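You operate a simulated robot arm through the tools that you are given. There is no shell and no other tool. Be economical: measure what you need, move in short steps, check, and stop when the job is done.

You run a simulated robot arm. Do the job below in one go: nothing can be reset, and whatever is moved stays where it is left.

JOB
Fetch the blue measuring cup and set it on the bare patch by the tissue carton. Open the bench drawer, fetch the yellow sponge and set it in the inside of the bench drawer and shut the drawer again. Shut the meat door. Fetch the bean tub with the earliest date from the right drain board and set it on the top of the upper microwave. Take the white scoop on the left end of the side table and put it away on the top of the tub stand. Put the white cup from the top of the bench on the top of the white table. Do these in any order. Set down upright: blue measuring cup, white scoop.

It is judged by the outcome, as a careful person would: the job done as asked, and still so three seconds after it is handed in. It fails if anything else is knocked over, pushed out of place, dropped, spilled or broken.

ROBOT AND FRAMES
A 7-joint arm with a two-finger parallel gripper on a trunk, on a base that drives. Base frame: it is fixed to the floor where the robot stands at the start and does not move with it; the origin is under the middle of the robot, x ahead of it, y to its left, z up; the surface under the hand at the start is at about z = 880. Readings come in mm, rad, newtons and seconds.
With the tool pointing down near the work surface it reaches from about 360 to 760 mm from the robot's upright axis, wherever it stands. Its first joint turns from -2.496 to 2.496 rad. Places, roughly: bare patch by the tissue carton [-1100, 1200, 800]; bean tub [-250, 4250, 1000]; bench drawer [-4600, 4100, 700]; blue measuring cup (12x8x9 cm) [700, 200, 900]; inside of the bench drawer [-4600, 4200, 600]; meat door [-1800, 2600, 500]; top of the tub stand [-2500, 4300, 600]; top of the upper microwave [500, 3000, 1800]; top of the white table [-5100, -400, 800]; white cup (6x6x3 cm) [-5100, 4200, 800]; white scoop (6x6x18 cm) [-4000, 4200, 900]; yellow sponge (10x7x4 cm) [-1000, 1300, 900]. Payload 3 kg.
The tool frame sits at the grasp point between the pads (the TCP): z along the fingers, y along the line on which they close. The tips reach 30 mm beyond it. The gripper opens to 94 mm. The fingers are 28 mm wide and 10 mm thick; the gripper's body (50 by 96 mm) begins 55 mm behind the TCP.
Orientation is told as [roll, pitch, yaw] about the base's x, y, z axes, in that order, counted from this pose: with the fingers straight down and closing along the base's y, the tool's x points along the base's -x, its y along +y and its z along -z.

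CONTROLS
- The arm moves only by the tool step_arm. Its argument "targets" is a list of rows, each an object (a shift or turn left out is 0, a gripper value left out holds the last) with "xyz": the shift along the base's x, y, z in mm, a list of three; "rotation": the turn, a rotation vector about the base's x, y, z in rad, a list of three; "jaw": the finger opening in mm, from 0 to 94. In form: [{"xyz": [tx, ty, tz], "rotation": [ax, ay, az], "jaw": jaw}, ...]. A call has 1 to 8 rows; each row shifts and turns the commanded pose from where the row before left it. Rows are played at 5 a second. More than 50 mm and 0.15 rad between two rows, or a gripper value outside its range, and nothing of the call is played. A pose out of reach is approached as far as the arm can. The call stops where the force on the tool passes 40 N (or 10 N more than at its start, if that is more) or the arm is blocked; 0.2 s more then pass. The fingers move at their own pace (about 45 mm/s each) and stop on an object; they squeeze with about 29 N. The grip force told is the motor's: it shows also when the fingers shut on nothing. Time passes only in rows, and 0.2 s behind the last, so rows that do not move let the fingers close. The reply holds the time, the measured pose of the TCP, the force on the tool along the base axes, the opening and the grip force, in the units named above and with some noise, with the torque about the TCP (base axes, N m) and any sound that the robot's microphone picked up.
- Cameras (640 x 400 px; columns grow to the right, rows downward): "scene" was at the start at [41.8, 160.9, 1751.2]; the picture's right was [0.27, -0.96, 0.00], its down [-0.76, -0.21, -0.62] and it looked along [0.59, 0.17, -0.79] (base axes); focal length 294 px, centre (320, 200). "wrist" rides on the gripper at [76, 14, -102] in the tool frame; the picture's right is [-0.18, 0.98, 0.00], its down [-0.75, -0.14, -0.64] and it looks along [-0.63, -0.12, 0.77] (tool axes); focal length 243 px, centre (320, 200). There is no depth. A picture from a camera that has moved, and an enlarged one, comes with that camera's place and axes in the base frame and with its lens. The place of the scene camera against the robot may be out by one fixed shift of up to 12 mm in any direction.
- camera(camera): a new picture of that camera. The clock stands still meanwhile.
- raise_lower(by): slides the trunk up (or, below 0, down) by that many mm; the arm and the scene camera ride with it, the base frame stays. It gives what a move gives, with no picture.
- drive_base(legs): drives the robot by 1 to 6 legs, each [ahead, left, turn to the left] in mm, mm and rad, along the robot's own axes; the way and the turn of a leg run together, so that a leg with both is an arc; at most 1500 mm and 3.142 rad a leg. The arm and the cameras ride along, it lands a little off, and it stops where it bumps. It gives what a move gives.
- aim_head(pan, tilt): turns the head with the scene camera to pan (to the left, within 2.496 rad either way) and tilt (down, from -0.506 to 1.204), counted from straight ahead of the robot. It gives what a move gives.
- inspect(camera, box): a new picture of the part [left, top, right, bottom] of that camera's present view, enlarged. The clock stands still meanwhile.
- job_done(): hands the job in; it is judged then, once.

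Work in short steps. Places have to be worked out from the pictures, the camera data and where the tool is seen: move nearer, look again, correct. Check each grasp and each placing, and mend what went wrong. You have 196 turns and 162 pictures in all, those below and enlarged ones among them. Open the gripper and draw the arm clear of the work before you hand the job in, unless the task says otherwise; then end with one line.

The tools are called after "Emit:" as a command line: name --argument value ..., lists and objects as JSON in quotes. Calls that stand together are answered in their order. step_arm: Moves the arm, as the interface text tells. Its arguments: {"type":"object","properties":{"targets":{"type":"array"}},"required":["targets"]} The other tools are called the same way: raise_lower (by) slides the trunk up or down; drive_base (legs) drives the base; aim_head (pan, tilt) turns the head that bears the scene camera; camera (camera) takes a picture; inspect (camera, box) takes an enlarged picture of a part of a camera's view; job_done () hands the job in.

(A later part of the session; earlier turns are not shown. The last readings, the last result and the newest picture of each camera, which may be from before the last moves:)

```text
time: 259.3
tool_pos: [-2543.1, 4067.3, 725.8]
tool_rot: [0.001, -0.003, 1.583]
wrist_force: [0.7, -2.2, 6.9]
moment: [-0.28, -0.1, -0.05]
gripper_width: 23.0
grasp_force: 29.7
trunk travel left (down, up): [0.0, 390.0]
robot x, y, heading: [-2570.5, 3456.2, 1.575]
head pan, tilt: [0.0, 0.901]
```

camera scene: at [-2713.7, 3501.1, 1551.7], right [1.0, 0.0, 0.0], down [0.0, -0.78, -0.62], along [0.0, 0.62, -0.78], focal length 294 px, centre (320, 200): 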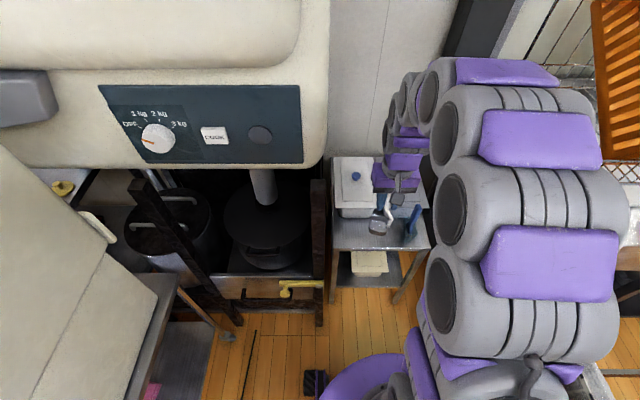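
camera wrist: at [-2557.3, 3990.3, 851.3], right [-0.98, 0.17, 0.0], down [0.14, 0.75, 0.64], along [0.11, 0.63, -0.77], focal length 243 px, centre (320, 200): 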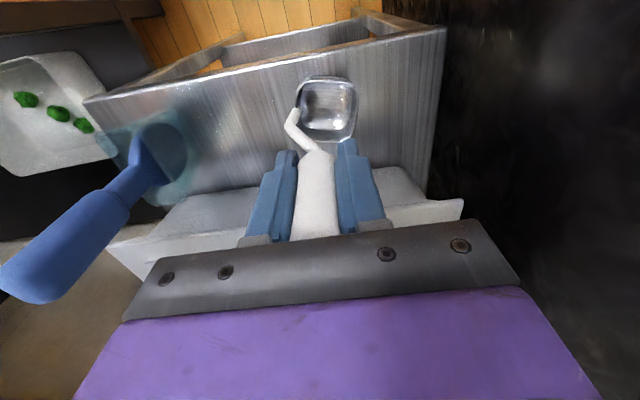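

Contact at ≈727. A little more press to seat it, then look.

Emit:
step_arm --targets '[{"xyz": [0, 0, -3]}, {"xyz": [0, 0, 0]}]'

Emit:
camera --camera "wrist"

Emit:
inspect --camera "scene" --box '[320, 170, 420, 260]'

```text
time: 259.9
tool_pos: [-2543.9, 4067.9, 725.4]
tool_rot: [0.002, -0.009, 1.581]
wrist_force: [0.0, -4.2, 38.4]
moment: [-0.72, 0.19, 0.05]
gripper_width: 23.0
grasp_force: 29.2
trunk travel left (down, up): [0.0, 390.0]
robot x, y, heading: [-2563.8, 3450.8, 1.575]
head pan, tilt: [0.0, 0.901]
```

```text
70 pictures are left
camera wrist: at [-2557.2, 3989.6, 827.1], right [-0.98, 0.17, 0.0], down [0.14, 0.75, 0.65], along [0.11, 0.64, -0.76], focal length 243 px, centre (320, 200)
```

wrist: 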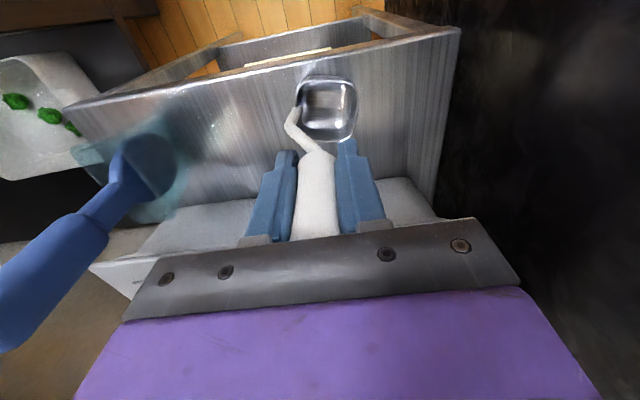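

```text
4.44 times, centred on (370, 215) of scene
camera zoom: at [-2713.7, 3495.8, 1552.4], right [1.0, 0.0, 0.0], down [0.0, -0.78, -0.62], along [0.0, 0.62, -0.78], focal length 1304 px, centre (98, 133)
```

zoom: 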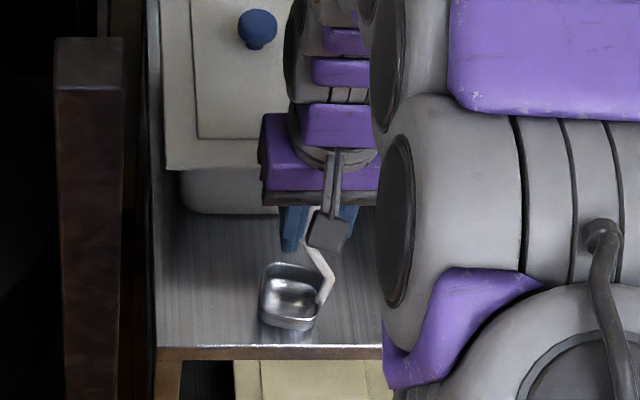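

The bowl is seated at about [-2549,4072]. Release and rise straight up.

Emit:
step_arm --targets '[{"xyz": [0, 0, 3]}, {"jaw": 40}, {"jaw": 60}, {"jaw": 60}, {"xyz": [0, 0, 30]}, {"xyz": [0, 0, 45]}, {"xyz": [0, 0, 45]}, {"xyz": [0, 0, 45]}]'

Emit:
camera --camera "wrist"

Emit:
inspect --camera "scene" --box '[300, 130, 460, 300]'

```text
time: 261.7
tool_pos: [-2543.1, 4067.5, 890.6]
tool_rot: [0.001, -0.004, 1.58]
wrist_force: [0.9, -0.2, -0.5]
moment: [0.02, -0.01, -0.01]
gripper_width: 59.9
grasp_force: 0.1
trunk travel left (down, up): [0.0, 390.0]
robot x, y, heading: [-2565.6, 3458.3, 1.574]
head pan, tilt: [0.0, 0.901]
```

```text
68 pictures are left
camera wrist: at [-2556.1, 3990.1, 992.9], right [-0.98, 0.17, 0.0], down [0.14, 0.75, 0.64], along [0.11, 0.63, -0.76], focal length 243 px, centre (320, 200)
```

wrist: 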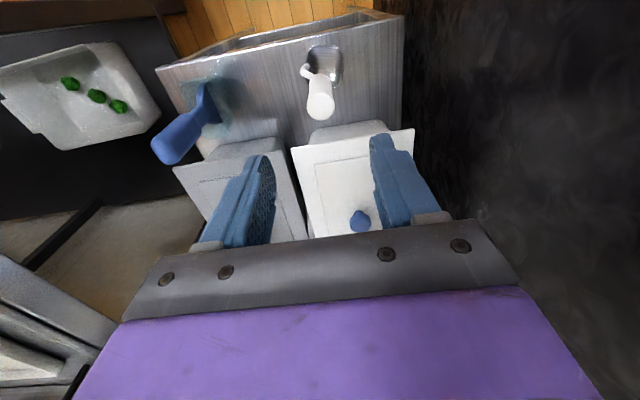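

```text
2.35 times, centred on (380, 215) of scene
camera zoom: at [-2713.7, 3501.4, 1551.7], right [1.0, 0.0, 0.0], down [0.0, -0.79, -0.62], along [0.0, 0.62, -0.79], focal length 690 px, centre (179, 165)
```

zoom: 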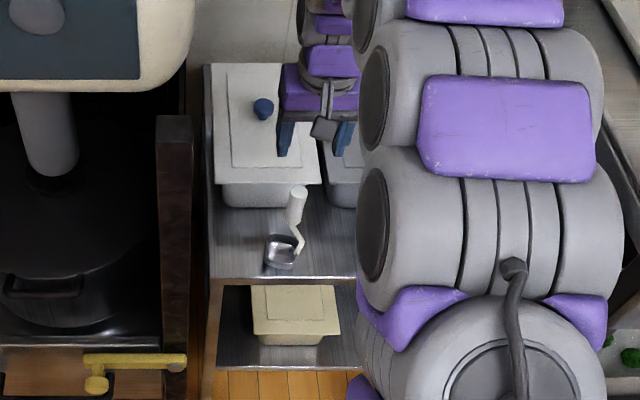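

The white scoop stands upright on the tub stand. Now I fetch the sponge: retract, raise trunk, and drive around to the island's end, facing −x.

Emit:
step_arm --targets '[{"xyz": [0, -40, 25]}, {"xyz": [0, -40, 25]}, {"xyz": [0, -40, 25]}]'

Emit:
raise_lower --by 200

Emit:
drive_base --legs '[[-510, 0, 0], [0, 0, -1.577], [1500, 0, 0], [620, 0, 0], [0, 0, -1.571], [1450, 0, 0]]'

Emit:
drive_base --legs '[[0, 0, -1.571]]'

Emit:
aim_head --pan 0.0 --tilt 0.75

Emit:
camera --camera "scene"

Emit:
camera --camera "wrist"

```text
time: 262.5
tool_pos: [-2543.8, 3946.9, 965.6]
tool_rot: [0.001, -0.004, 1.582]
wrist_force: [-0.5, 0.0, 0.2]
moment: [0.0, -0.01, 0.04]
gripper_width: 59.9
grasp_force: 0.1
trunk travel left (down, up): [0.0, 390.0]
robot x, y, heading: [-2568.2, 3458.5, 1.568]
head pan, tilt: [0.0, 0.901]
```

```text
time: 264.7
tool_pos: [-2543.3, 3949.0, 1165.2]
tool_rot: [0.002, -0.003, 1.582]
wrist_force: [1.1, -0.5, 0.1]
moment: [0.01, 0.01, 0.0]
gripper_width: 60.1
grasp_force: 0.1
trunk travel left (down, up): [-200.0, 190.0]
robot x, y, heading: [-2564.7, 3457.5, 1.567]
head pan, tilt: [0.0, 0.901]
```

```text
time: 292.2
tool_pos: [-497.4, 996.2, 1165.1]
tool_rot: [0.002, -0.002, -1.57]
wrist_force: [1.2, -1.1, 0.6]
moment: [0.02, 0.02, 0.03]
gripper_width: 59.9
grasp_force: 0.0
trunk travel left (down, up): [-200.0, 190.0]
robot x, y, heading: [-466.8, 1488.3, -1.586]
head pan, tilt: [0.0, 0.901]
```

```text
time: 296.4
tool_pos: [-957.3, 1501.6, 1170.8]
tool_rot: [0.024, -0.02, -3.115]
wrist_force: [-2.7, -51.6, 20.3]
moment: [-1.05, 0.32, 0.63]
gripper_width: 30.2
grasp_force: 0.0
trunk travel left (down, up): [-200.0, 190.0]
robot x, y, heading: [-468.0, 1487.1, -3.128]
head pan, tilt: [0.0, 0.901]
stopped in leg 1: the force on the tool passed its limit at 42 N (the readings are from after the stop); the commanded pose is now the measured one
```

```text
time: 297.1
tool_pos: [-958.0, 1507.7, 1170.4]
tool_rot: [0.024, -0.022, -3.121]
wrist_force: [-10.5, -57.1, 41.1]
moment: [-0.93, 0.75, 0.79]
gripper_width: 20.2
grasp_force: 0.1
trunk travel left (down, up): [-200.0, 190.0]
robot x, y, heading: [-468.4, 1483.8, -3.13]
head pan, tilt: [0.0, 0.75]
```

```text
66 pictures are left
camera scene: at [-522.1, 1308.6, 1761.2], right [-0.01, 1.0, 0.02], down [0.68, 0.02, -0.73], along [-0.73, 0.0, -0.68], focal length 294 px, centre (320, 200)
```

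scene: 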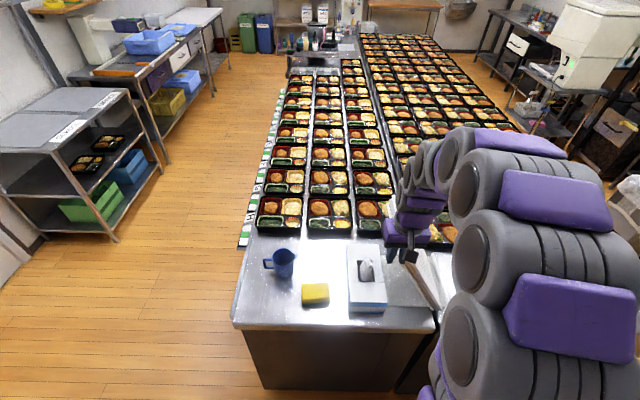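

```text
65 pictures are left
camera wrist: at [-878.7, 1496.4, 1272.0], right [-0.16, -0.99, 0.03], down [-0.74, 0.14, 0.66], along [-0.65, 0.09, -0.76], focal length 243 px, centre (320, 200)
```

wrist: 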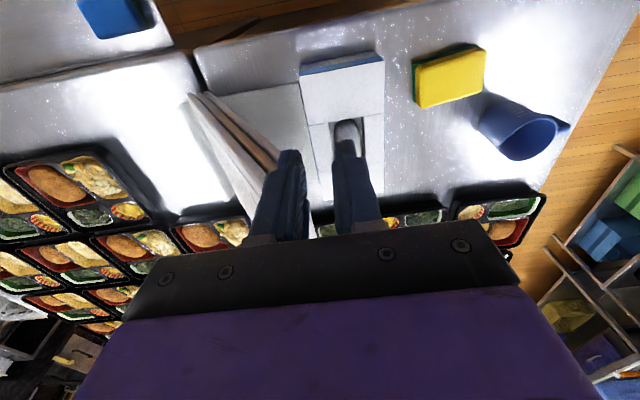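

The gripper swept into the menu stand at the end of the turn. I back the tool away from it (−y) right now.

Emit:
step_arm --targets '[{"xyz": [0, -15, 0]}, {"xyz": [0, -20, 0]}, {"xyz": [0, -30, 0]}, {"xyz": [0, -40, 0]}, {"xyz": [0, -40, 0]}]'

Emit:
camera --camera "scene"

Emit:
camera --camera "wrist"

```text
time: 298.2
tool_pos: [-957.7, 1358.2, 1166.3]
tool_rot: [0.017, -0.015, -3.12]
wrist_force: [-0.1, 0.2, -0.4]
moment: [0.02, 0.05, 0.0]
gripper_width: 59.8
grasp_force: 0.1
trunk travel left (down, up): [-200.0, 190.0]
robot x, y, heading: [-464.7, 1484.5, -3.126]
head pan, tilt: [0.0, 0.75]
```

```text
64 pictures are left
camera scene: at [-526.5, 1320.8, 1761.8], right [-0.01, 1.0, 0.01], down [0.68, 0.02, -0.73], along [-0.73, 0.0, -0.68], focal length 294 px, centre (320, 200)
```

scene: 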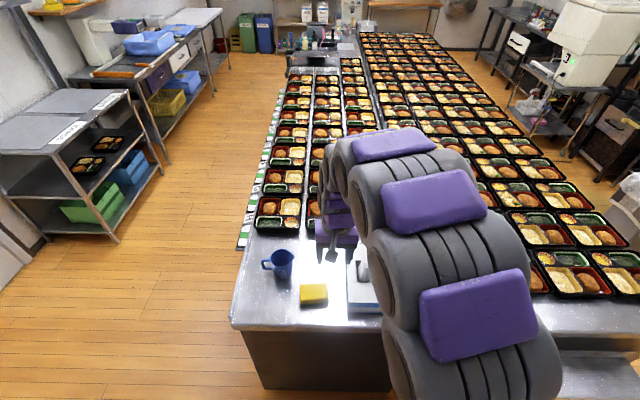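

```text
63 pictures are left
camera wrist: at [-879.2, 1347.9, 1268.4], right [-0.16, -0.99, 0.02], down [-0.75, 0.14, 0.65], along [-0.64, 0.09, -0.76], focal length 243 px, centre (320, 200)
```

wrist: 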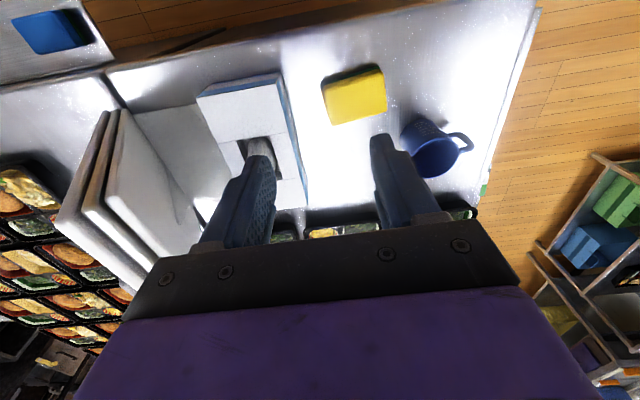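

Menu stand remains upright. Sponge centre ≈[-1012,1305,872], long side near y. I turn the tool to close across its short side and move above it.

Emit:
step_arm --targets '[{"xyz": [0, -10, 0], "rotation": [0, 0, -0.145], "jaw": 94}, {"xyz": [0, -10, 0], "rotation": [0, 0, -0.145]}, {"xyz": [0, -10, 0], "rotation": [0, 0, -0.145]}, {"xyz": [-10, -10, 0], "rotation": [0, 0, -0.145]}, {"xyz": [-10, -10, 0], "rotation": [0, 0, -0.145]}, {"xyz": [-10, 0, 0], "rotation": [0, 0, -0.145]}, {"xyz": [-10, 0, 0], "rotation": [0, 0, -0.145]}, {"xyz": [-10, 0, 0], "rotation": [0, 0, -0.145]}]'

Emit:
step_arm --targets '[{"xyz": [0, 0, -30], "rotation": [0, 0, -0.145]}, {"xyz": [0, 0, -40], "rotation": [0, 0, -0.145]}, {"xyz": [0, 0, -40]}]'

Emit:
camera --camera "wrist"

Emit:
inspect --camera "scene" --box '[220, 200, 460, 350]'

```text
time: 300.1
tool_pos: [-1007.6, 1319.4, 1168.8]
tool_rot: [0.024, -0.015, 2.004]
wrist_force: [-0.1, 0.3, 0.1]
moment: [-0.01, 0.01, 0.03]
gripper_width: 94.0
grasp_force: 0.0
trunk travel left (down, up): [-200.0, 190.0]
robot x, y, heading: [-471.5, 1484.2, -3.126]
head pan, tilt: [0.0, 0.75]
```

```text
time: 300.9
tool_pos: [-1008.4, 1316.5, 1056.4]
tool_rot: [0.024, -0.015, 1.713]
wrist_force: [0.5, 0.4, -0.4]
moment: [0.0, 0.01, 0.03]
gripper_width: 94.2
grasp_force: 0.1
trunk travel left (down, up): [-200.0, 190.0]
robot x, y, heading: [-468.6, 1485.7, -3.124]
head pan, tilt: [0.0, 0.75]
```

```text
62 pictures are left
camera wrist: at [-1008.6, 1236.7, 1159.0], right [-1.0, 0.04, 0.03], down [0.05, 0.76, 0.65], along [0.01, 0.65, -0.76], focal length 243 px, centre (320, 200)
```

wrist: 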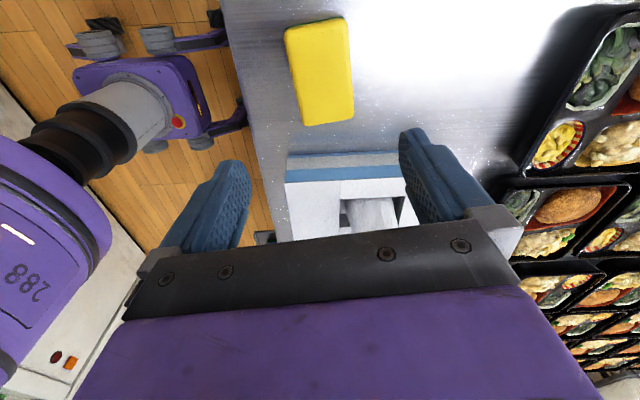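

```text
2.67 times, centred on (340, 275) of scene
camera zoom: at [-527.9, 1333.8, 1762.9], right [-0.01, 1.0, 0.0], down [0.68, 0.01, -0.73], along [-0.73, -0.01, -0.68], focal length 783 px, centre (267, 0)
```

zoom: 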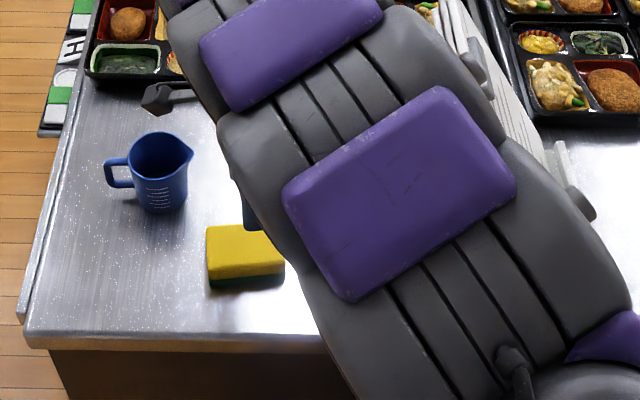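

Sponge centre ≈[-1014,1302]; alignment good. Descend to z≈868 and grip.

Emit:
step_arm --targets '[{"xyz": [-6, -14, -45]}, {"xyz": [0, 0, -45]}, {"xyz": [0, 0, -45]}, {"xyz": [0, 0, -35]}, {"xyz": [0, 0, -17]}]'

Emit:
camera --camera "wrist"

```text
time: 302.0
tool_pos: [-1011.4, 1307.1, 881.1]
tool_rot: [0.023, -0.016, 1.716]
wrist_force: [8.0, 3.0, 14.4]
moment: [0.02, -1.08, 0.13]
gripper_width: 94.0
grasp_force: 0.0
trunk travel left (down, up): [-200.0, 190.0]
robot x, y, heading: [-467.0, 1486.8, -3.129]
head pan, tilt: [0.0, 0.75]
stopped in row 5: the force on the tool passed its limit at 55 N (the readings are from after the stop); the commanded pose is now the measured one
```

```text
60 pictures are left
camera wrist: at [-1011.9, 1227.8, 983.3], right [-1.0, 0.04, 0.02], down [0.05, 0.76, 0.65], along [0.01, 0.65, -0.76], focal length 243 px, centre (320, 200)
```

wrist: 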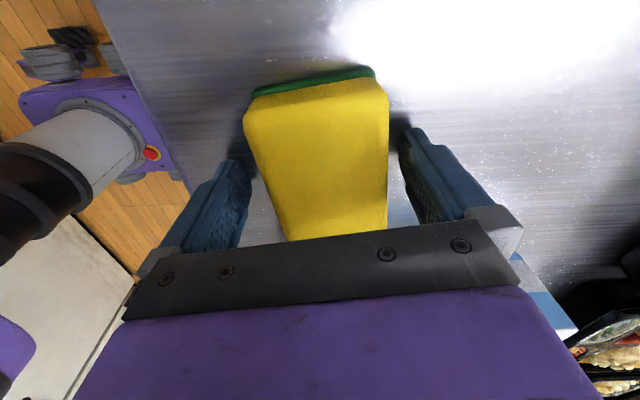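

Fingertips touched the table (so table ≈849). Rise 4 mm and close on the sponge.

Emit:
step_arm --targets '[{"xyz": [0, 0, 4]}, {"jaw": 70}, {"jaw": 55}, {"jaw": 45}, {"jaw": 45}]'

Emit:
step_arm --targets '[{"xyz": [0, 0, 30]}, {"xyz": [0, 0, 45]}, {"xyz": [0, 0, 45]}, {"xyz": [0, 0, 45]}, {"xyz": [0, 0, 45]}]'

Emit:
camera --camera "wrist"

```text
time: 303.2
tool_pos: [-1010.9, 1306.7, 884.6]
tool_rot: [0.024, -0.016, 1.715]
wrist_force: [-0.3, -0.1, -0.5]
moment: [-0.02, 0.01, -0.02]
gripper_width: 65.3
grasp_force: 28.6
trunk travel left (down, up): [-200.0, 190.0]
robot x, y, heading: [-470.3, 1488.4, -3.13]
head pan, tilt: [0.0, 0.75]
```

```text
time: 304.4
tool_pos: [-1011.9, 1305.8, 1096.1]
tool_rot: [0.025, -0.013, 1.712]
wrist_force: [-0.7, -0.6, -0.1]
moment: [0.02, 0.0, -0.03]
gripper_width: 65.3
grasp_force: 28.5
trunk travel left (down, up): [-200.0, 190.0]
robot x, y, heading: [-465.8, 1489.7, -3.125]
head pan, tilt: [0.0, 0.75]
```

```text
59 pictures are left
camera wrist: at [-1011.7, 1226.8, 1198.2], right [-1.0, 0.04, 0.03], down [0.05, 0.76, 0.65], along [0.01, 0.65, -0.76], focal length 243 px, centre (320, 200)
```

wrist: 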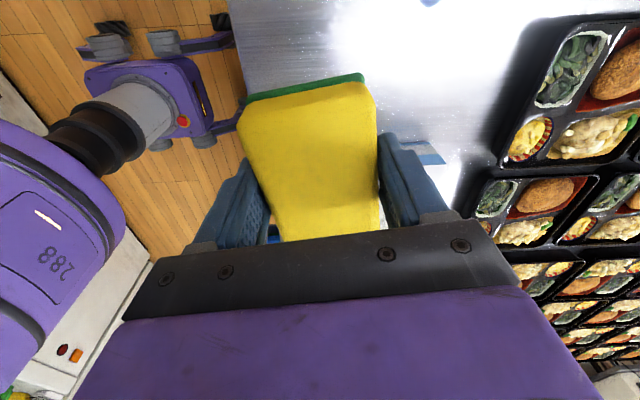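

Sponge held. I raise it, back off to x≈-190, slide sideways to the aisle, staying clear of the menu stand, then drive west; I stop en route to check the menu stand.

Emit:
step_arm --targets '[{"xyz": [15, 0, 40]}, {"xyz": [20, 0, 40]}, {"xyz": [20, 5, 30]}]'

Emit:
drive_base --legs '[[-290, 0, 0], [0, -1470, 0], [950, 0, 0]]'

Emit:
aim_head --pan 1.0 --tilt 0.7

Emit:
camera --camera "scene"

```text
time: 305.2
tool_pos: [-954.0, 1311.3, 1205.8]
tool_rot: [0.025, -0.017, 1.713]
wrist_force: [-0.3, -0.1, -0.2]
moment: [0.01, 0.01, 0.0]
gripper_width: 65.4
grasp_force: 28.6
trunk travel left (down, up): [-200.0, 190.0]
robot x, y, heading: [-464.2, 1488.9, -3.128]
head pan, tilt: [0.0, 0.75]
```

```text
time: 318.6
tool_pos: [-1638.1, 2746.6, 1205.6]
tool_rot: [0.025, -0.015, 1.73]
wrist_force: [0.4, 0.0, -0.5]
moment: [0.02, 0.0, 0.01]
gripper_width: 65.3
grasp_force: 28.9
trunk travel left (down, up): [-200.0, 190.0]
robot x, y, heading: [-1151.7, 2929.8, -3.112]
head pan, tilt: [0.0, 0.75]
```

```text
time: 319.9
tool_pos: [-1636.3, 2747.1, 1206.1]
tool_rot: [0.026, -0.015, 1.73]
wrist_force: [0.0, -0.1, -0.2]
moment: [0.01, 0.0, 0.0]
gripper_width: 65.6
grasp_force: 28.9
trunk travel left (down, up): [-200.0, 190.0]
robot x, y, heading: [-1149.1, 2924.3, -3.11]
head pan, tilt: [1.0, 0.7]
```

```text
58 pictures are left
camera scene: at [-1168.3, 2709.6, 1767.6], right [-0.86, 0.52, 0.0], down [0.33, 0.55, -0.76], along [-0.39, -0.65, -0.65], focal length 294 px, centre (320, 200)
```

scene: 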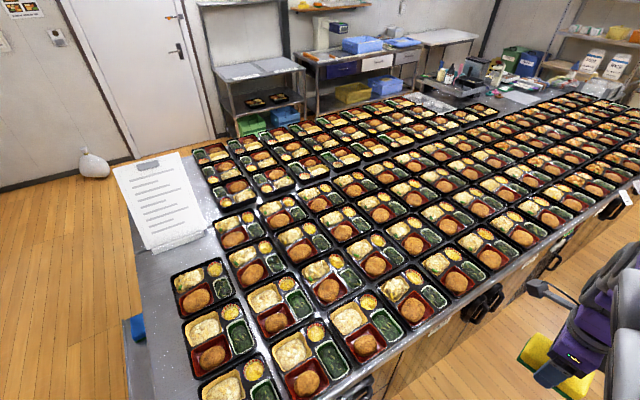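

The menu stand sits where it was within measurement noise. Continue west to the bench and face the drawer.

Emit:
drive_base --legs '[[0, 0, -0.03], [1500, -20, 0], [1500, 0, 0], [480, 0, 0], [0, 0, -1.571]]'

Emit:
aim_head --pan 0.0 --tilt 0.75

Emit:
camera --camera "scene"

```text
refused: leg 2 is longer than a leg can be; nothing moved
```

```text
time: 321.1
tool_pos: [-1636.7, 2747.0, 1205.8]
tool_rot: [0.025, -0.015, 1.729]
wrist_force: [0.2, 0.0, -0.5]
moment: [-0.01, -0.01, -0.05]
gripper_width: 65.3
grasp_force: 29.0
trunk travel left (down, up): [-200.0, 190.0]
robot x, y, heading: [-1151.8, 2925.7, -3.11]
head pan, tilt: [0.0, 0.75]
```

```text
57 pictures are left
camera scene: at [-1207.4, 2780.0, 1763.4], right [-0.03, 1.0, 0.0], down [0.68, 0.02, -0.73], along [-0.73, -0.02, -0.68], focal length 294 px, centre (320, 200)
```

scene: 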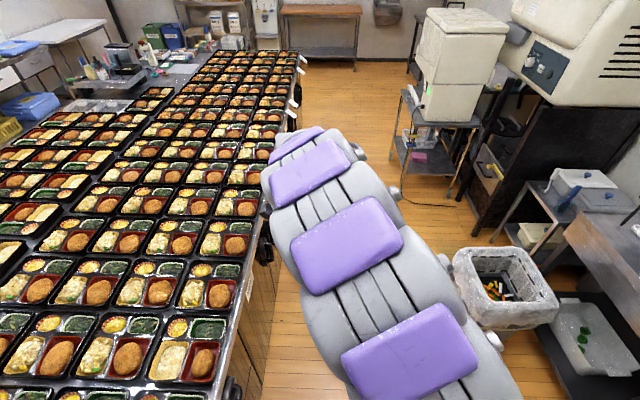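

One leg was slightly too long; I redo it. First a quick zoom on the tub stand to confirm the scoop still stands.

Emit:
inspect --camera "scene" --box '[490, 150, 640, 260]'

Emit:
drive_base --legs '[[0, 0, -0.03], [1490, -20, 0], [1490, 0, 0], [500, 0, 0], [0, 0, -1.571]]'

Emit:
camera --camera "scene"

```text
3.64 times, centred on (565, 205) of scene
camera zoom: at [-1207.4, 2780.0, 1763.4], right [-0.03, 1.0, 0.0], down [0.68, 0.02, -0.73], along [-0.73, -0.02, -0.68], focal length 1067 px, centre (-571, 182)
```

zoom: 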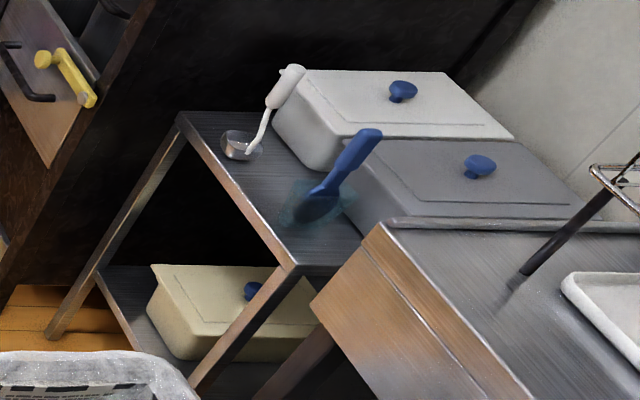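

```text
time: 342.1
tool_pos: [-4783.7, 3470.6, 1205.7]
tool_rot: [0.026, -0.016, 0.128]
wrist_force: [0.0, 0.5, 0.4]
moment: [-0.04, 0.01, 0.02]
gripper_width: 65.4
grasp_force: 29.2
trunk travel left (down, up): [-200.0, 190.0]
robot x, y, heading: [-4617.6, 2977.4, 1.568]
head pan, tilt: [0.0, 0.75]
```

```text
55 pictures are left
camera scene: at [-4763.6, 3032.3, 1763.4], right [1.0, 0.0, 0.0], down [0.0, -0.68, -0.73], along [0.0, 0.73, -0.68], focal length 294 px, centre (320, 200)
```

scene: 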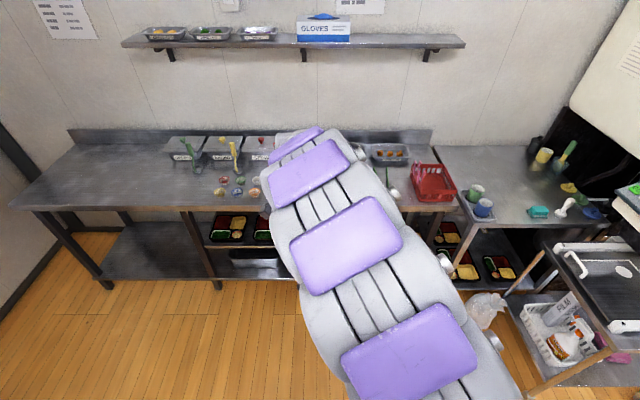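

The scoop stands fine. Drawer interior centre ≈[-4640,3895]. I drive up, lower the trunk, and bring the sponge over the drawer.

Emit:
drive_base --legs '[[320, 0, 0]]'

Emit:
step_arm --targets '[{"xyz": [45, 10, 0], "rotation": [0, 0, -0.06]}, {"xyz": [45, 10, 0], "rotation": [0, 0, -0.06]}, {"xyz": [45, 10, 0]}, {"xyz": [10, 45, 0]}, {"xyz": [0, 40, 0]}]'

Emit:
raise_lower --by -200

Emit:
camera --camera "scene"

Emit:
camera --camera "wrist"

```text
time: 344.3
tool_pos: [-4780.5, 3790.1, 1206.2]
tool_rot: [0.026, -0.014, 0.127]
wrist_force: [-0.2, 0.8, 0.0]
moment: [-0.04, 0.0, 0.01]
gripper_width: 65.3
grasp_force: 28.7
trunk travel left (down, up): [-200.0, 190.0]
robot x, y, heading: [-4615.6, 3298.4, 1.569]
head pan, tilt: [0.0, 0.75]
```

```text
time: 345.5
tool_pos: [-4635.0, 3904.2, 1206.8]
tool_rot: [0.027, -0.014, 0.007]
wrist_force: [1.0, 0.5, -0.7]
moment: [0.01, 0.03, 0.01]
gripper_width: 65.3
grasp_force: 29.1
trunk travel left (down, up): [-200.0, 190.0]
robot x, y, heading: [-4615.7, 3298.4, 1.57]
head pan, tilt: [0.0, 0.75]
```

```text
time: 347.7
tool_pos: [-4635.1, 3903.1, 1008.9]
tool_rot: [0.028, -0.013, 0.004]
wrist_force: [0.8, 0.3, 0.2]
moment: [0.0, 0.03, 0.04]
gripper_width: 65.3
grasp_force: 29.2
trunk travel left (down, up): [0.0, 390.0]
robot x, y, heading: [-4617.1, 3301.2, 1.563]
head pan, tilt: [0.0, 0.75]
```

```text
54 pictures are left
camera scene: at [-4761.0, 3353.7, 1563.6], right [1.0, 0.0, 0.0], down [0.0, -0.68, -0.73], along [0.0, 0.73, -0.68], focal length 294 px, centre (320, 200)
```

scene: 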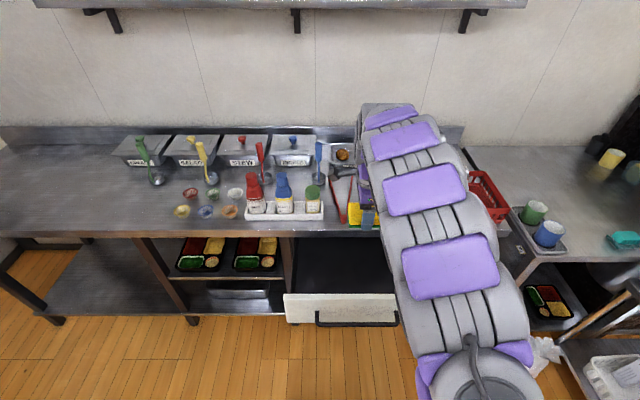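

```text
53 pictures are left
camera wrist: at [-4711.8, 3913.5, 1109.9], right [0.18, 0.98, 0.03], down [0.75, -0.15, 0.65], along [0.64, -0.09, -0.76], focal length 243 px, centre (320, 200)
```

wrist: 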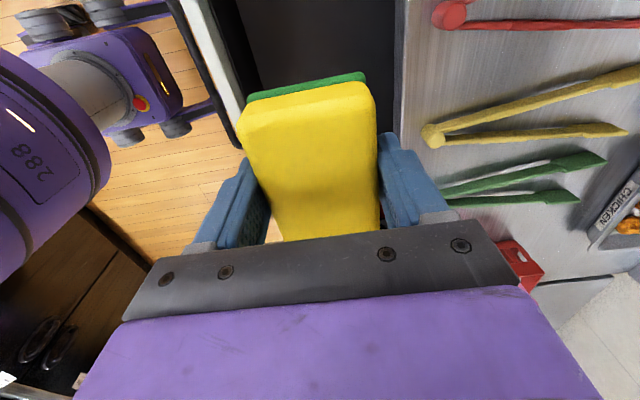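

Interior spans y≈3798…3991. I centre at y 3895 and descend.

Emit:
step_arm --targets '[{"xyz": [0, -8, -45], "rotation": [-0.026, 0, 0]}, {"xyz": [0, 0, -45]}, {"xyz": [0, 0, -45]}, {"xyz": [0, 0, -45]}, {"xyz": [0, 0, -45]}]'

Emit:
camera --camera "wrist"

Emit:
inspect --camera "scene" --box '[260, 200, 420, 330]'

```text
time: 348.9
tool_pos: [-4635.5, 3895.8, 780.6]
tool_rot: [0.003, -0.013, 0.007]
wrist_force: [-0.4, 0.3, -0.1]
moment: [-0.03, 0.04, 0.0]
gripper_width: 65.2
grasp_force: 29.0
trunk travel left (down, up): [0.0, 390.0]
robot x, y, heading: [-4613.9, 3300.3, 1.571]
head pan, tilt: [0.0, 0.75]
```

```text
52 pictures are left
camera wrist: at [-4712.9, 3908.8, 883.0], right [0.18, 0.98, 0.01], down [0.75, -0.14, 0.65], along [0.64, -0.11, -0.76], focal length 243 px, centre (320, 200)
```

wrist: 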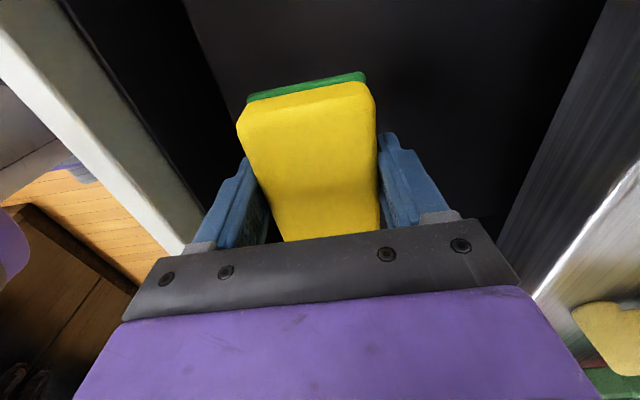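

```text
3.08 times, centred on (340, 265) of scene
camera zoom: at [-4761.0, 3354.9, 1563.5], right [1.0, 0.0, 0.0], down [0.0, -0.68, -0.73], along [0.0, 0.73, -0.68], focal length 903 px, centre (258, 0)
```

zoom: 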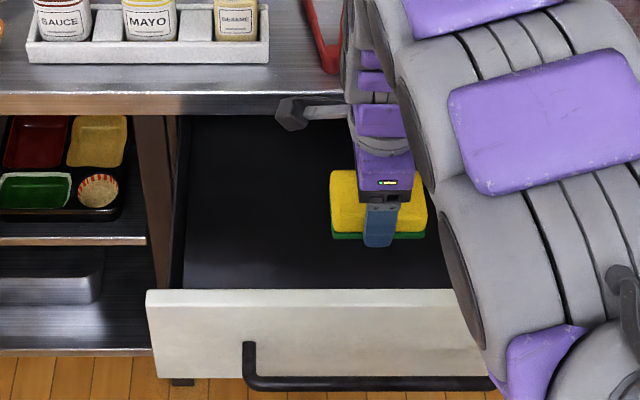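

Good position over the open drawer. Continue down with force checks.

Emit:
step_arm --targets '[{"xyz": [0, 0, -30]}, {"xyz": [0, 0, -15]}, {"xyz": [0, 0, -10]}, {"xyz": [0, 0, -8]}]'

Emit:
step_arm --targets '[{"xyz": [0, 0, -8]}, {"xyz": [0, 0, -8]}, {"xyz": [0, 0, -8]}]'

```text
time: 349.9
tool_pos: [-4633.8, 3893.9, 718.9]
tool_rot: [0.001, -0.014, 0.005]
wrist_force: [-0.4, -0.1, -0.9]
moment: [0.04, -0.03, 0.03]
gripper_width: 65.5
grasp_force: 28.8
trunk travel left (down, up): [0.0, 390.0]
robot x, y, heading: [-4616.9, 3302.9, 1.568]
head pan, tilt: [0.0, 0.75]
```

```text
time: 350.7
tool_pos: [-4634.0, 3894.9, 695.1]
tool_rot: [0.002, -0.015, 0.006]
wrist_force: [0.3, 0.4, -0.5]
moment: [0.02, -0.03, 0.02]
gripper_width: 65.6
grasp_force: 28.9
trunk travel left (down, up): [0.0, 390.0]
robot x, y, heading: [-4614.1, 3300.1, 1.567]
head pan, tilt: [0.0, 0.75]
```

No floor contact yet; continue.

Emit:
step_arm --targets '[{"xyz": [0, 0, -7]}, {"xyz": [0, 0, -7]}, {"xyz": [0, 0, -7]}]'

Emit:
step_arm --targets '[{"xyz": [0, 0, -7]}, {"xyz": [0, 0, -7]}]'

```text
time: 351.5
tool_pos: [-4634.7, 3894.4, 674.0]
tool_rot: [0.001, -0.013, 0.006]
wrist_force: [-0.6, -0.6, -0.8]
moment: [0.02, 0.0, -0.01]
gripper_width: 65.3
grasp_force: 29.1
trunk travel left (down, up): [0.0, 390.0]
robot x, y, heading: [-4613.8, 3300.6, 1.564]
head pan, tilt: [0.0, 0.75]
```

```text
time: 352.1
tool_pos: [-4633.3, 3896.7, 664.2]
tool_rot: [0.01, -0.015, 0.006]
wrist_force: [-0.4, 0.4, 34.9]
moment: [-0.12, -0.29, 0.02]
gripper_width: 65.4
grasp_force: 28.5
trunk travel left (down, up): [0.0, 390.0]
robot x, y, heading: [-4617.2, 3300.1, 1.568]
head pan, tilt: [0.0, 0.75]
```

Floor contact at TCP ≈665. Release, rise and look.

Emit:
step_arm --targets '[{"xyz": [0, 0, 3]}, {"jaw": 84}, {"jaw": 84}, {"xyz": [0, 0, 30]}, {"xyz": [0, 0, 45]}, {"xyz": [0, 0, 45]}, {"xyz": [0, 0, 45]}, {"xyz": [0, 0, 45]}]'

Emit:
camera --camera "wrist"

Emit:
inspect --camera "scene" --box '[150, 150, 420, 330]'

```text
time: 353.9
tool_pos: [-4634.7, 3894.6, 874.6]
tool_rot: [0.002, -0.015, 0.008]
wrist_force: [-0.2, -0.1, -0.7]
moment: [0.01, 0.02, -0.01]
gripper_width: 83.8
grasp_force: 0.1
trunk travel left (down, up): [0.0, 390.0]
robot x, y, heading: [-4615.6, 3302.4, 1.566]
head pan, tilt: [0.0, 0.75]
```

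```text
50 pictures are left
camera wrist: at [-4712.3, 3907.4, 976.8], right [0.18, 0.98, 0.01], down [0.75, -0.14, 0.65], along [0.64, -0.11, -0.76], focal length 243 px, centre (320, 200)
```

wrist: 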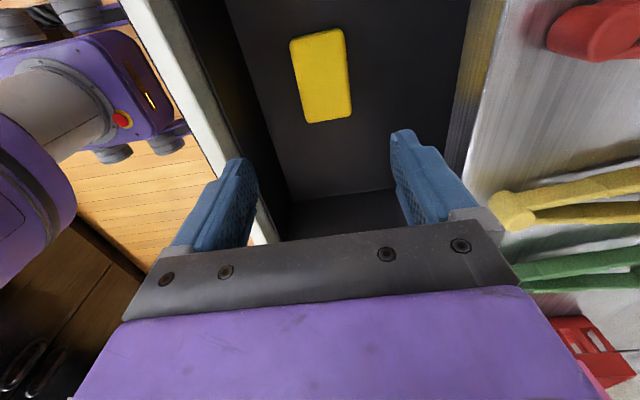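

```text
2.22 times, centred on (285, 240) of scene
camera zoom: at [-4760.9, 3353.0, 1563.6], right [1.0, 0.0, 0.0], down [0.0, -0.68, -0.73], along [0.0, 0.73, -0.68], focal length 652 px, centre (398, 111)
```

zoom: 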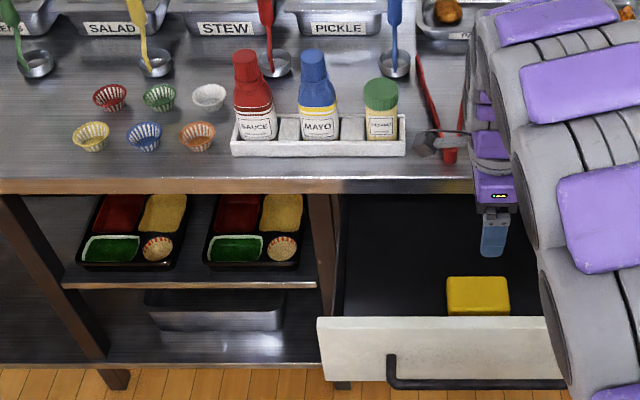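

The sponge lies in the drawer. To shut it I re-grip the bar in the same pose as when opening: back off, tilt 1.0 rad, and come down in front of the bar.

Emit:
step_arm --targets '[{"xyz": [0, 0, 45]}, {"xyz": [0, 0, 45]}]'

Emit:
drive_base --legs '[[-220, 0, 0]]'

Emit:
step_arm --targets '[{"rotation": [0.145, 0, 0], "jaw": 70}, {"rotation": [0.145, 0, 0]}, {"rotation": [0.145, 0, 0]}, {"rotation": [0.145, 0, 0]}, {"rotation": [0.145, 0, 0]}, {"rotation": [0.145, 0, 0]}, {"rotation": [0.138, 0, 0]}]'

```text
time: 354.5
tool_pos: [-4633.9, 3893.3, 965.7]
tool_rot: [0.001, -0.014, 0.005]
wrist_force: [0.4, -0.2, 0.9]
moment: [0.02, 0.0, -0.04]
gripper_width: 83.7
grasp_force: 0.0
trunk travel left (down, up): [0.0, 390.0]
robot x, y, heading: [-4617.5, 3300.0, 1.565]
head pan, tilt: [0.0, 0.75]
```

```text
time: 356.1
tool_pos: [-4636.2, 3675.0, 964.0]
tool_rot: [0.001, -0.014, 0.007]
wrist_force: [-0.7, -0.1, -0.5]
moment: [0.03, 0.0, 0.01]
gripper_width: 84.2
grasp_force: 0.1
trunk travel left (down, up): [0.0, 390.0]
robot x, y, heading: [-4616.2, 3078.6, 1.568]
head pan, tilt: [0.0, 0.75]
```

```text
time: 357.7
tool_pos: [-4636.2, 3673.6, 965.9]
tool_rot: [1.014, -0.012, -0.01]
wrist_force: [0.9, 0.1, 0.2]
moment: [-0.01, -0.01, 0.02]
gripper_width: 70.1
grasp_force: 0.0
trunk travel left (down, up): [0.0, 390.0]
robot x, y, heading: [-4615.3, 3079.0, 1.57]
head pan, tilt: [0.0, 0.75]
```

Now descend to z≈738 in front of the bar.

Emit:
step_arm --targets '[{"xyz": [0, 1, -45]}, {"xyz": [0, 1, -45]}, {"xyz": [0, 1, -45]}, {"xyz": [0, 1, -45]}, {"xyz": [0, 1, -45]}]'

Emit:
camera --camera "wrist"

```text
time: 358.9
tool_pos: [-4635.3, 3678.1, 739.7]
tool_rot: [1.012, -0.014, -0.006]
wrist_force: [-1.1, -0.3, 0.8]
moment: [0.0, 0.04, -0.01]
gripper_width: 70.0
grasp_force: 0.0
trunk travel left (down, up): [0.0, 390.0]
robot x, y, heading: [-4616.7, 3082.8, 1.569]
head pan, tilt: [0.0, 0.75]
```

```text
48 pictures are left
camera wrist: at [-4712.6, 3599.1, 806.0], right [0.18, 0.52, 0.84], down [0.75, -0.62, 0.23], along [0.64, 0.58, -0.5], focal length 243 px, centre (320, 200)
```

wrist: 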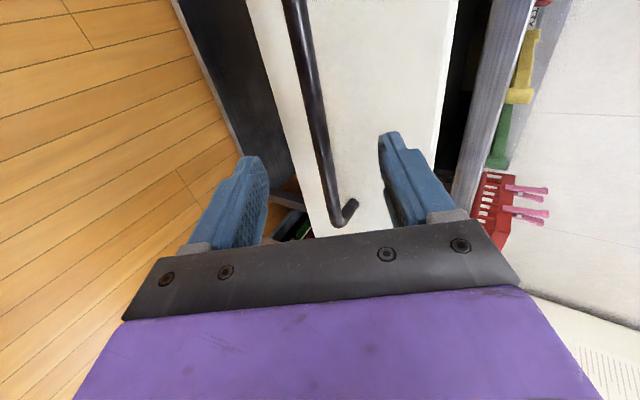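

The bar is centred between the fingers. Advance 58 mm along the tool axis and close.

Emit:
step_arm --targets '[{"xyz": [0, 17, -11]}, {"xyz": [0, 17, -11]}, {"xyz": [0, 14, -9]}, {"jaw": 40}, {"jaw": 15}, {"jaw": 5}, {"jaw": 5}]'

Emit:
camera --camera "wrist"

```text
time: 360.5
tool_pos: [-4636.1, 3726.8, 709.5]
tool_rot: [1.013, -0.014, -0.008]
wrist_force: [-1.9, 0.3, 1.3]
moment: [0.03, 0.66, -0.27]
gripper_width: 14.0
grasp_force: 27.3
trunk travel left (down, up): [0.0, 390.0]
robot x, y, heading: [-4616.8, 3081.0, 1.564]
head pan, tilt: [0.0, 0.75]
```

```text
47 pictures are left
camera wrist: at [-4713.8, 3646.7, 775.4], right [0.18, 0.52, 0.84], down [0.75, -0.62, 0.23], along [0.64, 0.58, -0.5], focal length 243 px, centre (320, 200)
```

wrist: 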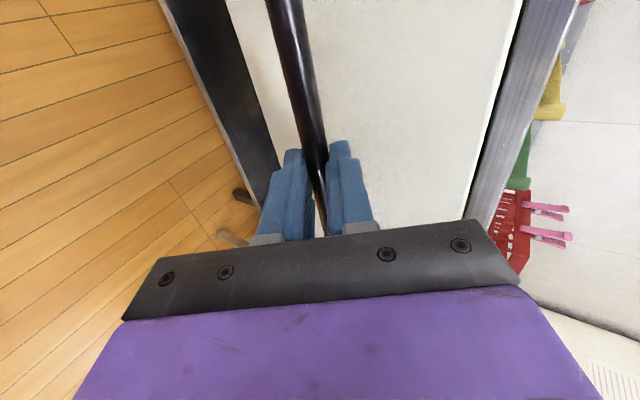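

Bar gripped. Push by driving forward 205 mm, then finish with the arm.

Emit:
drive_base --legs '[[205, 0, 0]]'

Emit:
step_arm --targets '[{"xyz": [0, 10, 0]}, {"xyz": [0, 8, 0]}, {"xyz": [0, 5, 0]}]'

```text
time: 362.1
tool_pos: [-4637.0, 3928.9, 709.5]
tool_rot: [1.011, -0.013, -0.007]
wrist_force: [-16.7, 2.3, 2.9]
moment: [0.07, 1.17, -0.13]
gripper_width: 13.9
grasp_force: 44.6
trunk travel left (down, up): [0.0, 390.0]
robot x, y, heading: [-4617.3, 3286.0, 1.568]
head pan, tilt: [0.0, 0.75]
```

```text
time: 362.9
tool_pos: [-4636.8, 3951.9, 710.3]
tool_rot: [1.011, -0.011, -0.005]
wrist_force: [-14.7, 0.3, -9.3]
moment: [-0.2, 0.98, -0.18]
gripper_width: 13.6
grasp_force: 45.2
trunk travel left (down, up): [0.0, 390.0]
robot x, y, heading: [-4618.0, 3286.7, 1.569]
head pan, tilt: [0.0, 0.75]
```

Nearly closed; push until resistance.

Emit:
step_arm --targets '[{"xyz": [0, 4, 0]}, {"xyz": [0, 4, 0]}, {"xyz": [0, 4, 0]}, {"xyz": [0, 3, 0]}]'

Emit:
camera --camera "wrist"

```text
time: 364.0
tool_pos: [-4634.5, 3962.8, 708.7]
tool_rot: [1.007, -0.003, -0.002]
wrist_force: [-16.0, -1.1, -1.1]
moment: [-0.06, 0.34, -0.48]
gripper_width: 13.8
grasp_force: 45.1
trunk travel left (down, up): [0.0, 390.0]
robot x, y, heading: [-4616.3, 3283.2, 1.563]
head pan, tilt: [0.0, 0.75]
stopped in row 4: the force on the tool passed its limit at 42 N (the readings are from after the stop); the commanded pose is now the measured one
```

```text
46 pictures are left
camera wrist: at [-4711.2, 3882.5, 776.0], right [0.18, 0.53, 0.83], down [0.75, -0.62, 0.23], along [0.63, 0.58, -0.51], focal length 243 px, centre (320, 200)
```

wrist: 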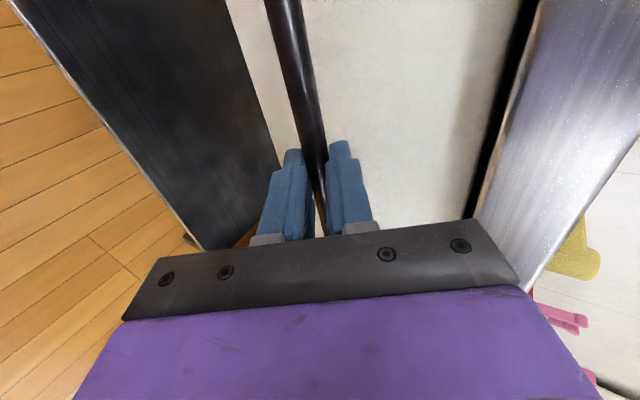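

Drawer is shut (same view as before opening). Release, back off, and straighten the tool; next is the white paper cup near [-5074,4153].

Emit:
step_arm --targets '[{"jaw": 40}, {"jaw": 50}, {"xyz": [0, -25, 16]}, {"xyz": [0, -34, 21]}]'

Emit:
drive_base --legs '[[-150, 0, 0]]'

Emit:
raise_lower --by 200

Emit:
step_arm --targets '[{"xyz": [0, 0, 30], "rotation": [-0.145, 0, 0]}, {"xyz": [0, 0, 30], "rotation": [-0.145, 0, 0]}, {"xyz": [0, 0, 30], "rotation": [-0.145, 0, 0]}, {"xyz": [0, -20, 30], "rotation": [-0.145, 0, 0]}, {"xyz": [0, -20, 30], "rotation": [-0.145, 0, 0]}, {"xyz": [0, -20, 30], "rotation": [-0.145, 0, 0]}, {"xyz": [0, -20, 30], "rotation": [-0.138, 0, 0]}]'

Emit:
drive_base --legs '[[0, 450, 0], [200, 0, 0]]'

Emit:
camera --camera "scene"

Emit:
camera --camera "wrist"

```text
time: 365.0
tool_pos: [-4630.2, 3900.5, 745.2]
tool_rot: [1.005, -0.004, -0.006]
wrist_force: [-0.5, 0.7, 0.0]
moment: [0.02, 0.01, 0.04]
gripper_width: 50.1
grasp_force: 0.1
trunk travel left (down, up): [0.0, 390.0]
robot x, y, heading: [-4611.8, 3288.3, 1.569]
head pan, tilt: [0.0, 0.75]
```

```text
time: 366.3
tool_pos: [-4631.6, 3753.6, 746.2]
tool_rot: [1.006, -0.005, -0.006]
wrist_force: [-0.1, -0.7, 0.6]
moment: [0.01, 0.0, 0.02]
gripper_width: 50.0
grasp_force: 0.1
trunk travel left (down, up): [0.0, 390.0]
robot x, y, heading: [-4615.9, 3132.1, 1.568]
head pan, tilt: [0.0, 0.75]
```

```text
time: 368.5
tool_pos: [-4632.0, 3753.4, 946.3]
tool_rot: [1.008, -0.006, -0.007]
wrist_force: [0.7, 0.0, 1.0]
moment: [-0.01, 0.02, -0.01]
gripper_width: 50.1
grasp_force: 0.1
trunk travel left (down, up): [-200.0, 190.0]
robot x, y, heading: [-4622.0, 3134.9, 1.567]
head pan, tilt: [0.0, 0.75]
```

```text
time: 370.1
tool_pos: [-4636.9, 3672.4, 1158.3]
tool_rot: [-0.006, -0.015, 0.002]
wrist_force: [-0.6, -0.9, 0.4]
moment: [0.0, 0.03, 0.0]
gripper_width: 50.3
grasp_force: 0.0
trunk travel left (down, up): [-200.0, 190.0]
robot x, y, heading: [-4617.3, 3136.3, 1.564]
head pan, tilt: [0.0, 0.75]
```

```text
time: 374.0
tool_pos: [-5088.3, 3877.3, 1156.6]
tool_rot: [0.0, -0.015, -0.002]
wrist_force: [-0.6, -0.1, 0.0]
moment: [-0.02, -0.02, -0.01]
gripper_width: 50.0
grasp_force: 0.0
trunk travel left (down, up): [-200.0, 190.0]
robot x, y, heading: [-5067.8, 3331.9, 1.561]
head pan, tilt: [0.0, 0.75]
```

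```text
45 pictures are left
camera scene: at [-5218.8, 3391.4, 1763.0], right [1.0, -0.01, 0.0], down [0.0, -0.68, -0.73], along [0.01, 0.73, -0.68], focal length 294 px, centre (320, 200)
```

scene: 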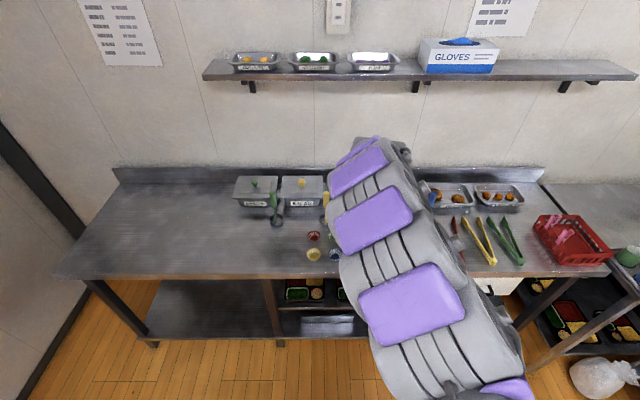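

```text
44 pictures are left
camera wrist: at [-5166.4, 3890.7, 1258.5], right [0.19, 0.98, 0.0], down [0.74, -0.14, 0.65], along [0.64, -0.12, -0.76], focal length 243 px, centre (320, 200)
```

wrist: 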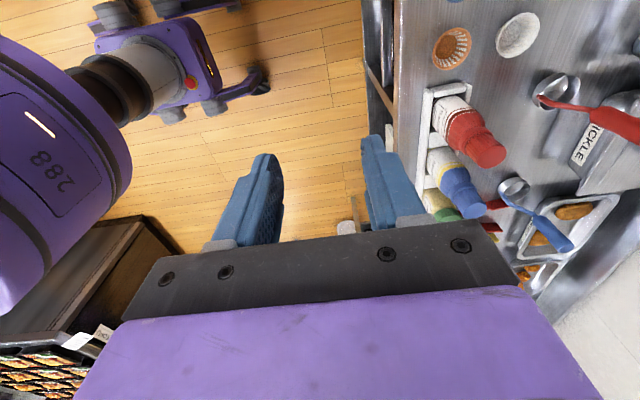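

White cup at about [-5071,4143], orange cup 84 mm in front of it, so closing along y leaves room. I drive 170 mm closer and move above it.

Emit:
drive_base --legs '[[170, 0, 0]]'

Emit:
step_arm --targets '[{"xyz": [8, 40, -20], "jaw": 84, "rotation": [0, 0.012, 0]}, {"xyz": [8, 40, -20]}, {"xyz": [0, 15, -45]}]'

Emit:
camera --camera "wrist"

```text
time: 375.5
tool_pos: [-5075.9, 4047.1, 1157.2]
tool_rot: [-0.002, -0.01, -0.003]
wrist_force: [0.7, -0.1, 0.4]
moment: [0.0, 0.05, 0.01]
gripper_width: 50.3
grasp_force: 0.0
trunk travel left (down, up): [-200.0, 190.0]
robot x, y, heading: [-5066.9, 3505.3, 1.561]
head pan, tilt: [0.0, 0.75]
```

```text
time: 376.3
tool_pos: [-5061.9, 4139.0, 1074.6]
tool_rot: [0.002, 0.004, -0.004]
wrist_force: [0.1, 0.2, -0.1]
moment: [0.0, 0.01, 0.01]
gripper_width: 83.9
grasp_force: 0.0
trunk travel left (down, up): [-200.0, 190.0]
robot x, y, heading: [-5064.3, 3504.4, 1.566]
head pan, tilt: [0.0, 0.75]
```

```text
43 pictures are left
camera wrist: at [-5137.3, 4153.4, 1176.6], right [0.19, 0.98, 0.0], down [0.75, -0.15, 0.64], along [0.63, -0.12, -0.77], focal length 243 px, centre (320, 200)
```

wrist: 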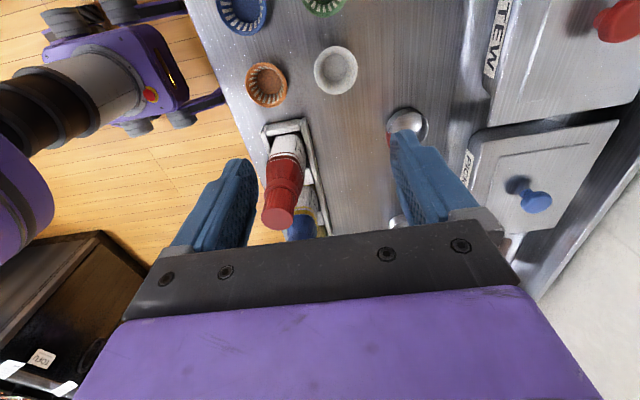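

Cup centre ≈[-5070,4160]; the red bottle and ladle are ~40+ mm clear. I align and descend partway, then recheck.

Emit:
step_arm --targets '[{"xyz": [-8, 20, -20]}, {"xyz": [0, 0, -45]}, {"xyz": [0, 0, -35]}]'

Emit:
camera --camera "wrist"

```text
time: 377.1
tool_pos: [-5068.7, 4159.4, 972.8]
tool_rot: [0.004, 0.003, -0.002]
wrist_force: [0.6, -0.1, 1.0]
moment: [0.0, 0.0, 0.0]
gripper_width: 84.2
grasp_force: 0.0
trunk travel left (down, up): [-200.0, 190.0]
robot x, y, heading: [-5061.6, 3501.4, 1.564]
head pan, tilt: [0.0, 0.75]
```

```text
42 pictures are left
camera wrist: at [-5145.9, 4173.0, 1076.1], right [0.19, 0.98, 0.0], down [0.75, -0.14, 0.64], along [0.63, -0.12, -0.77], focal length 243 px, centre (320, 200)
```

wrist: 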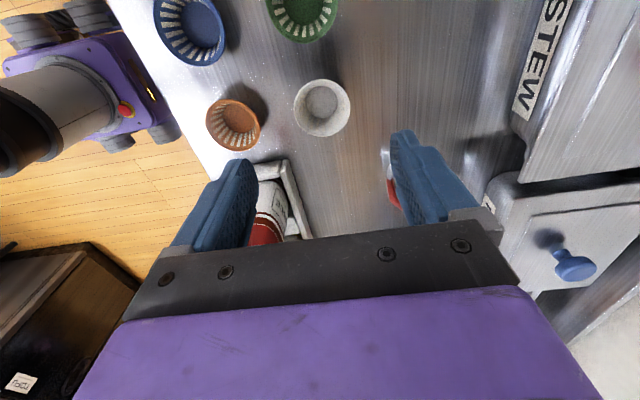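

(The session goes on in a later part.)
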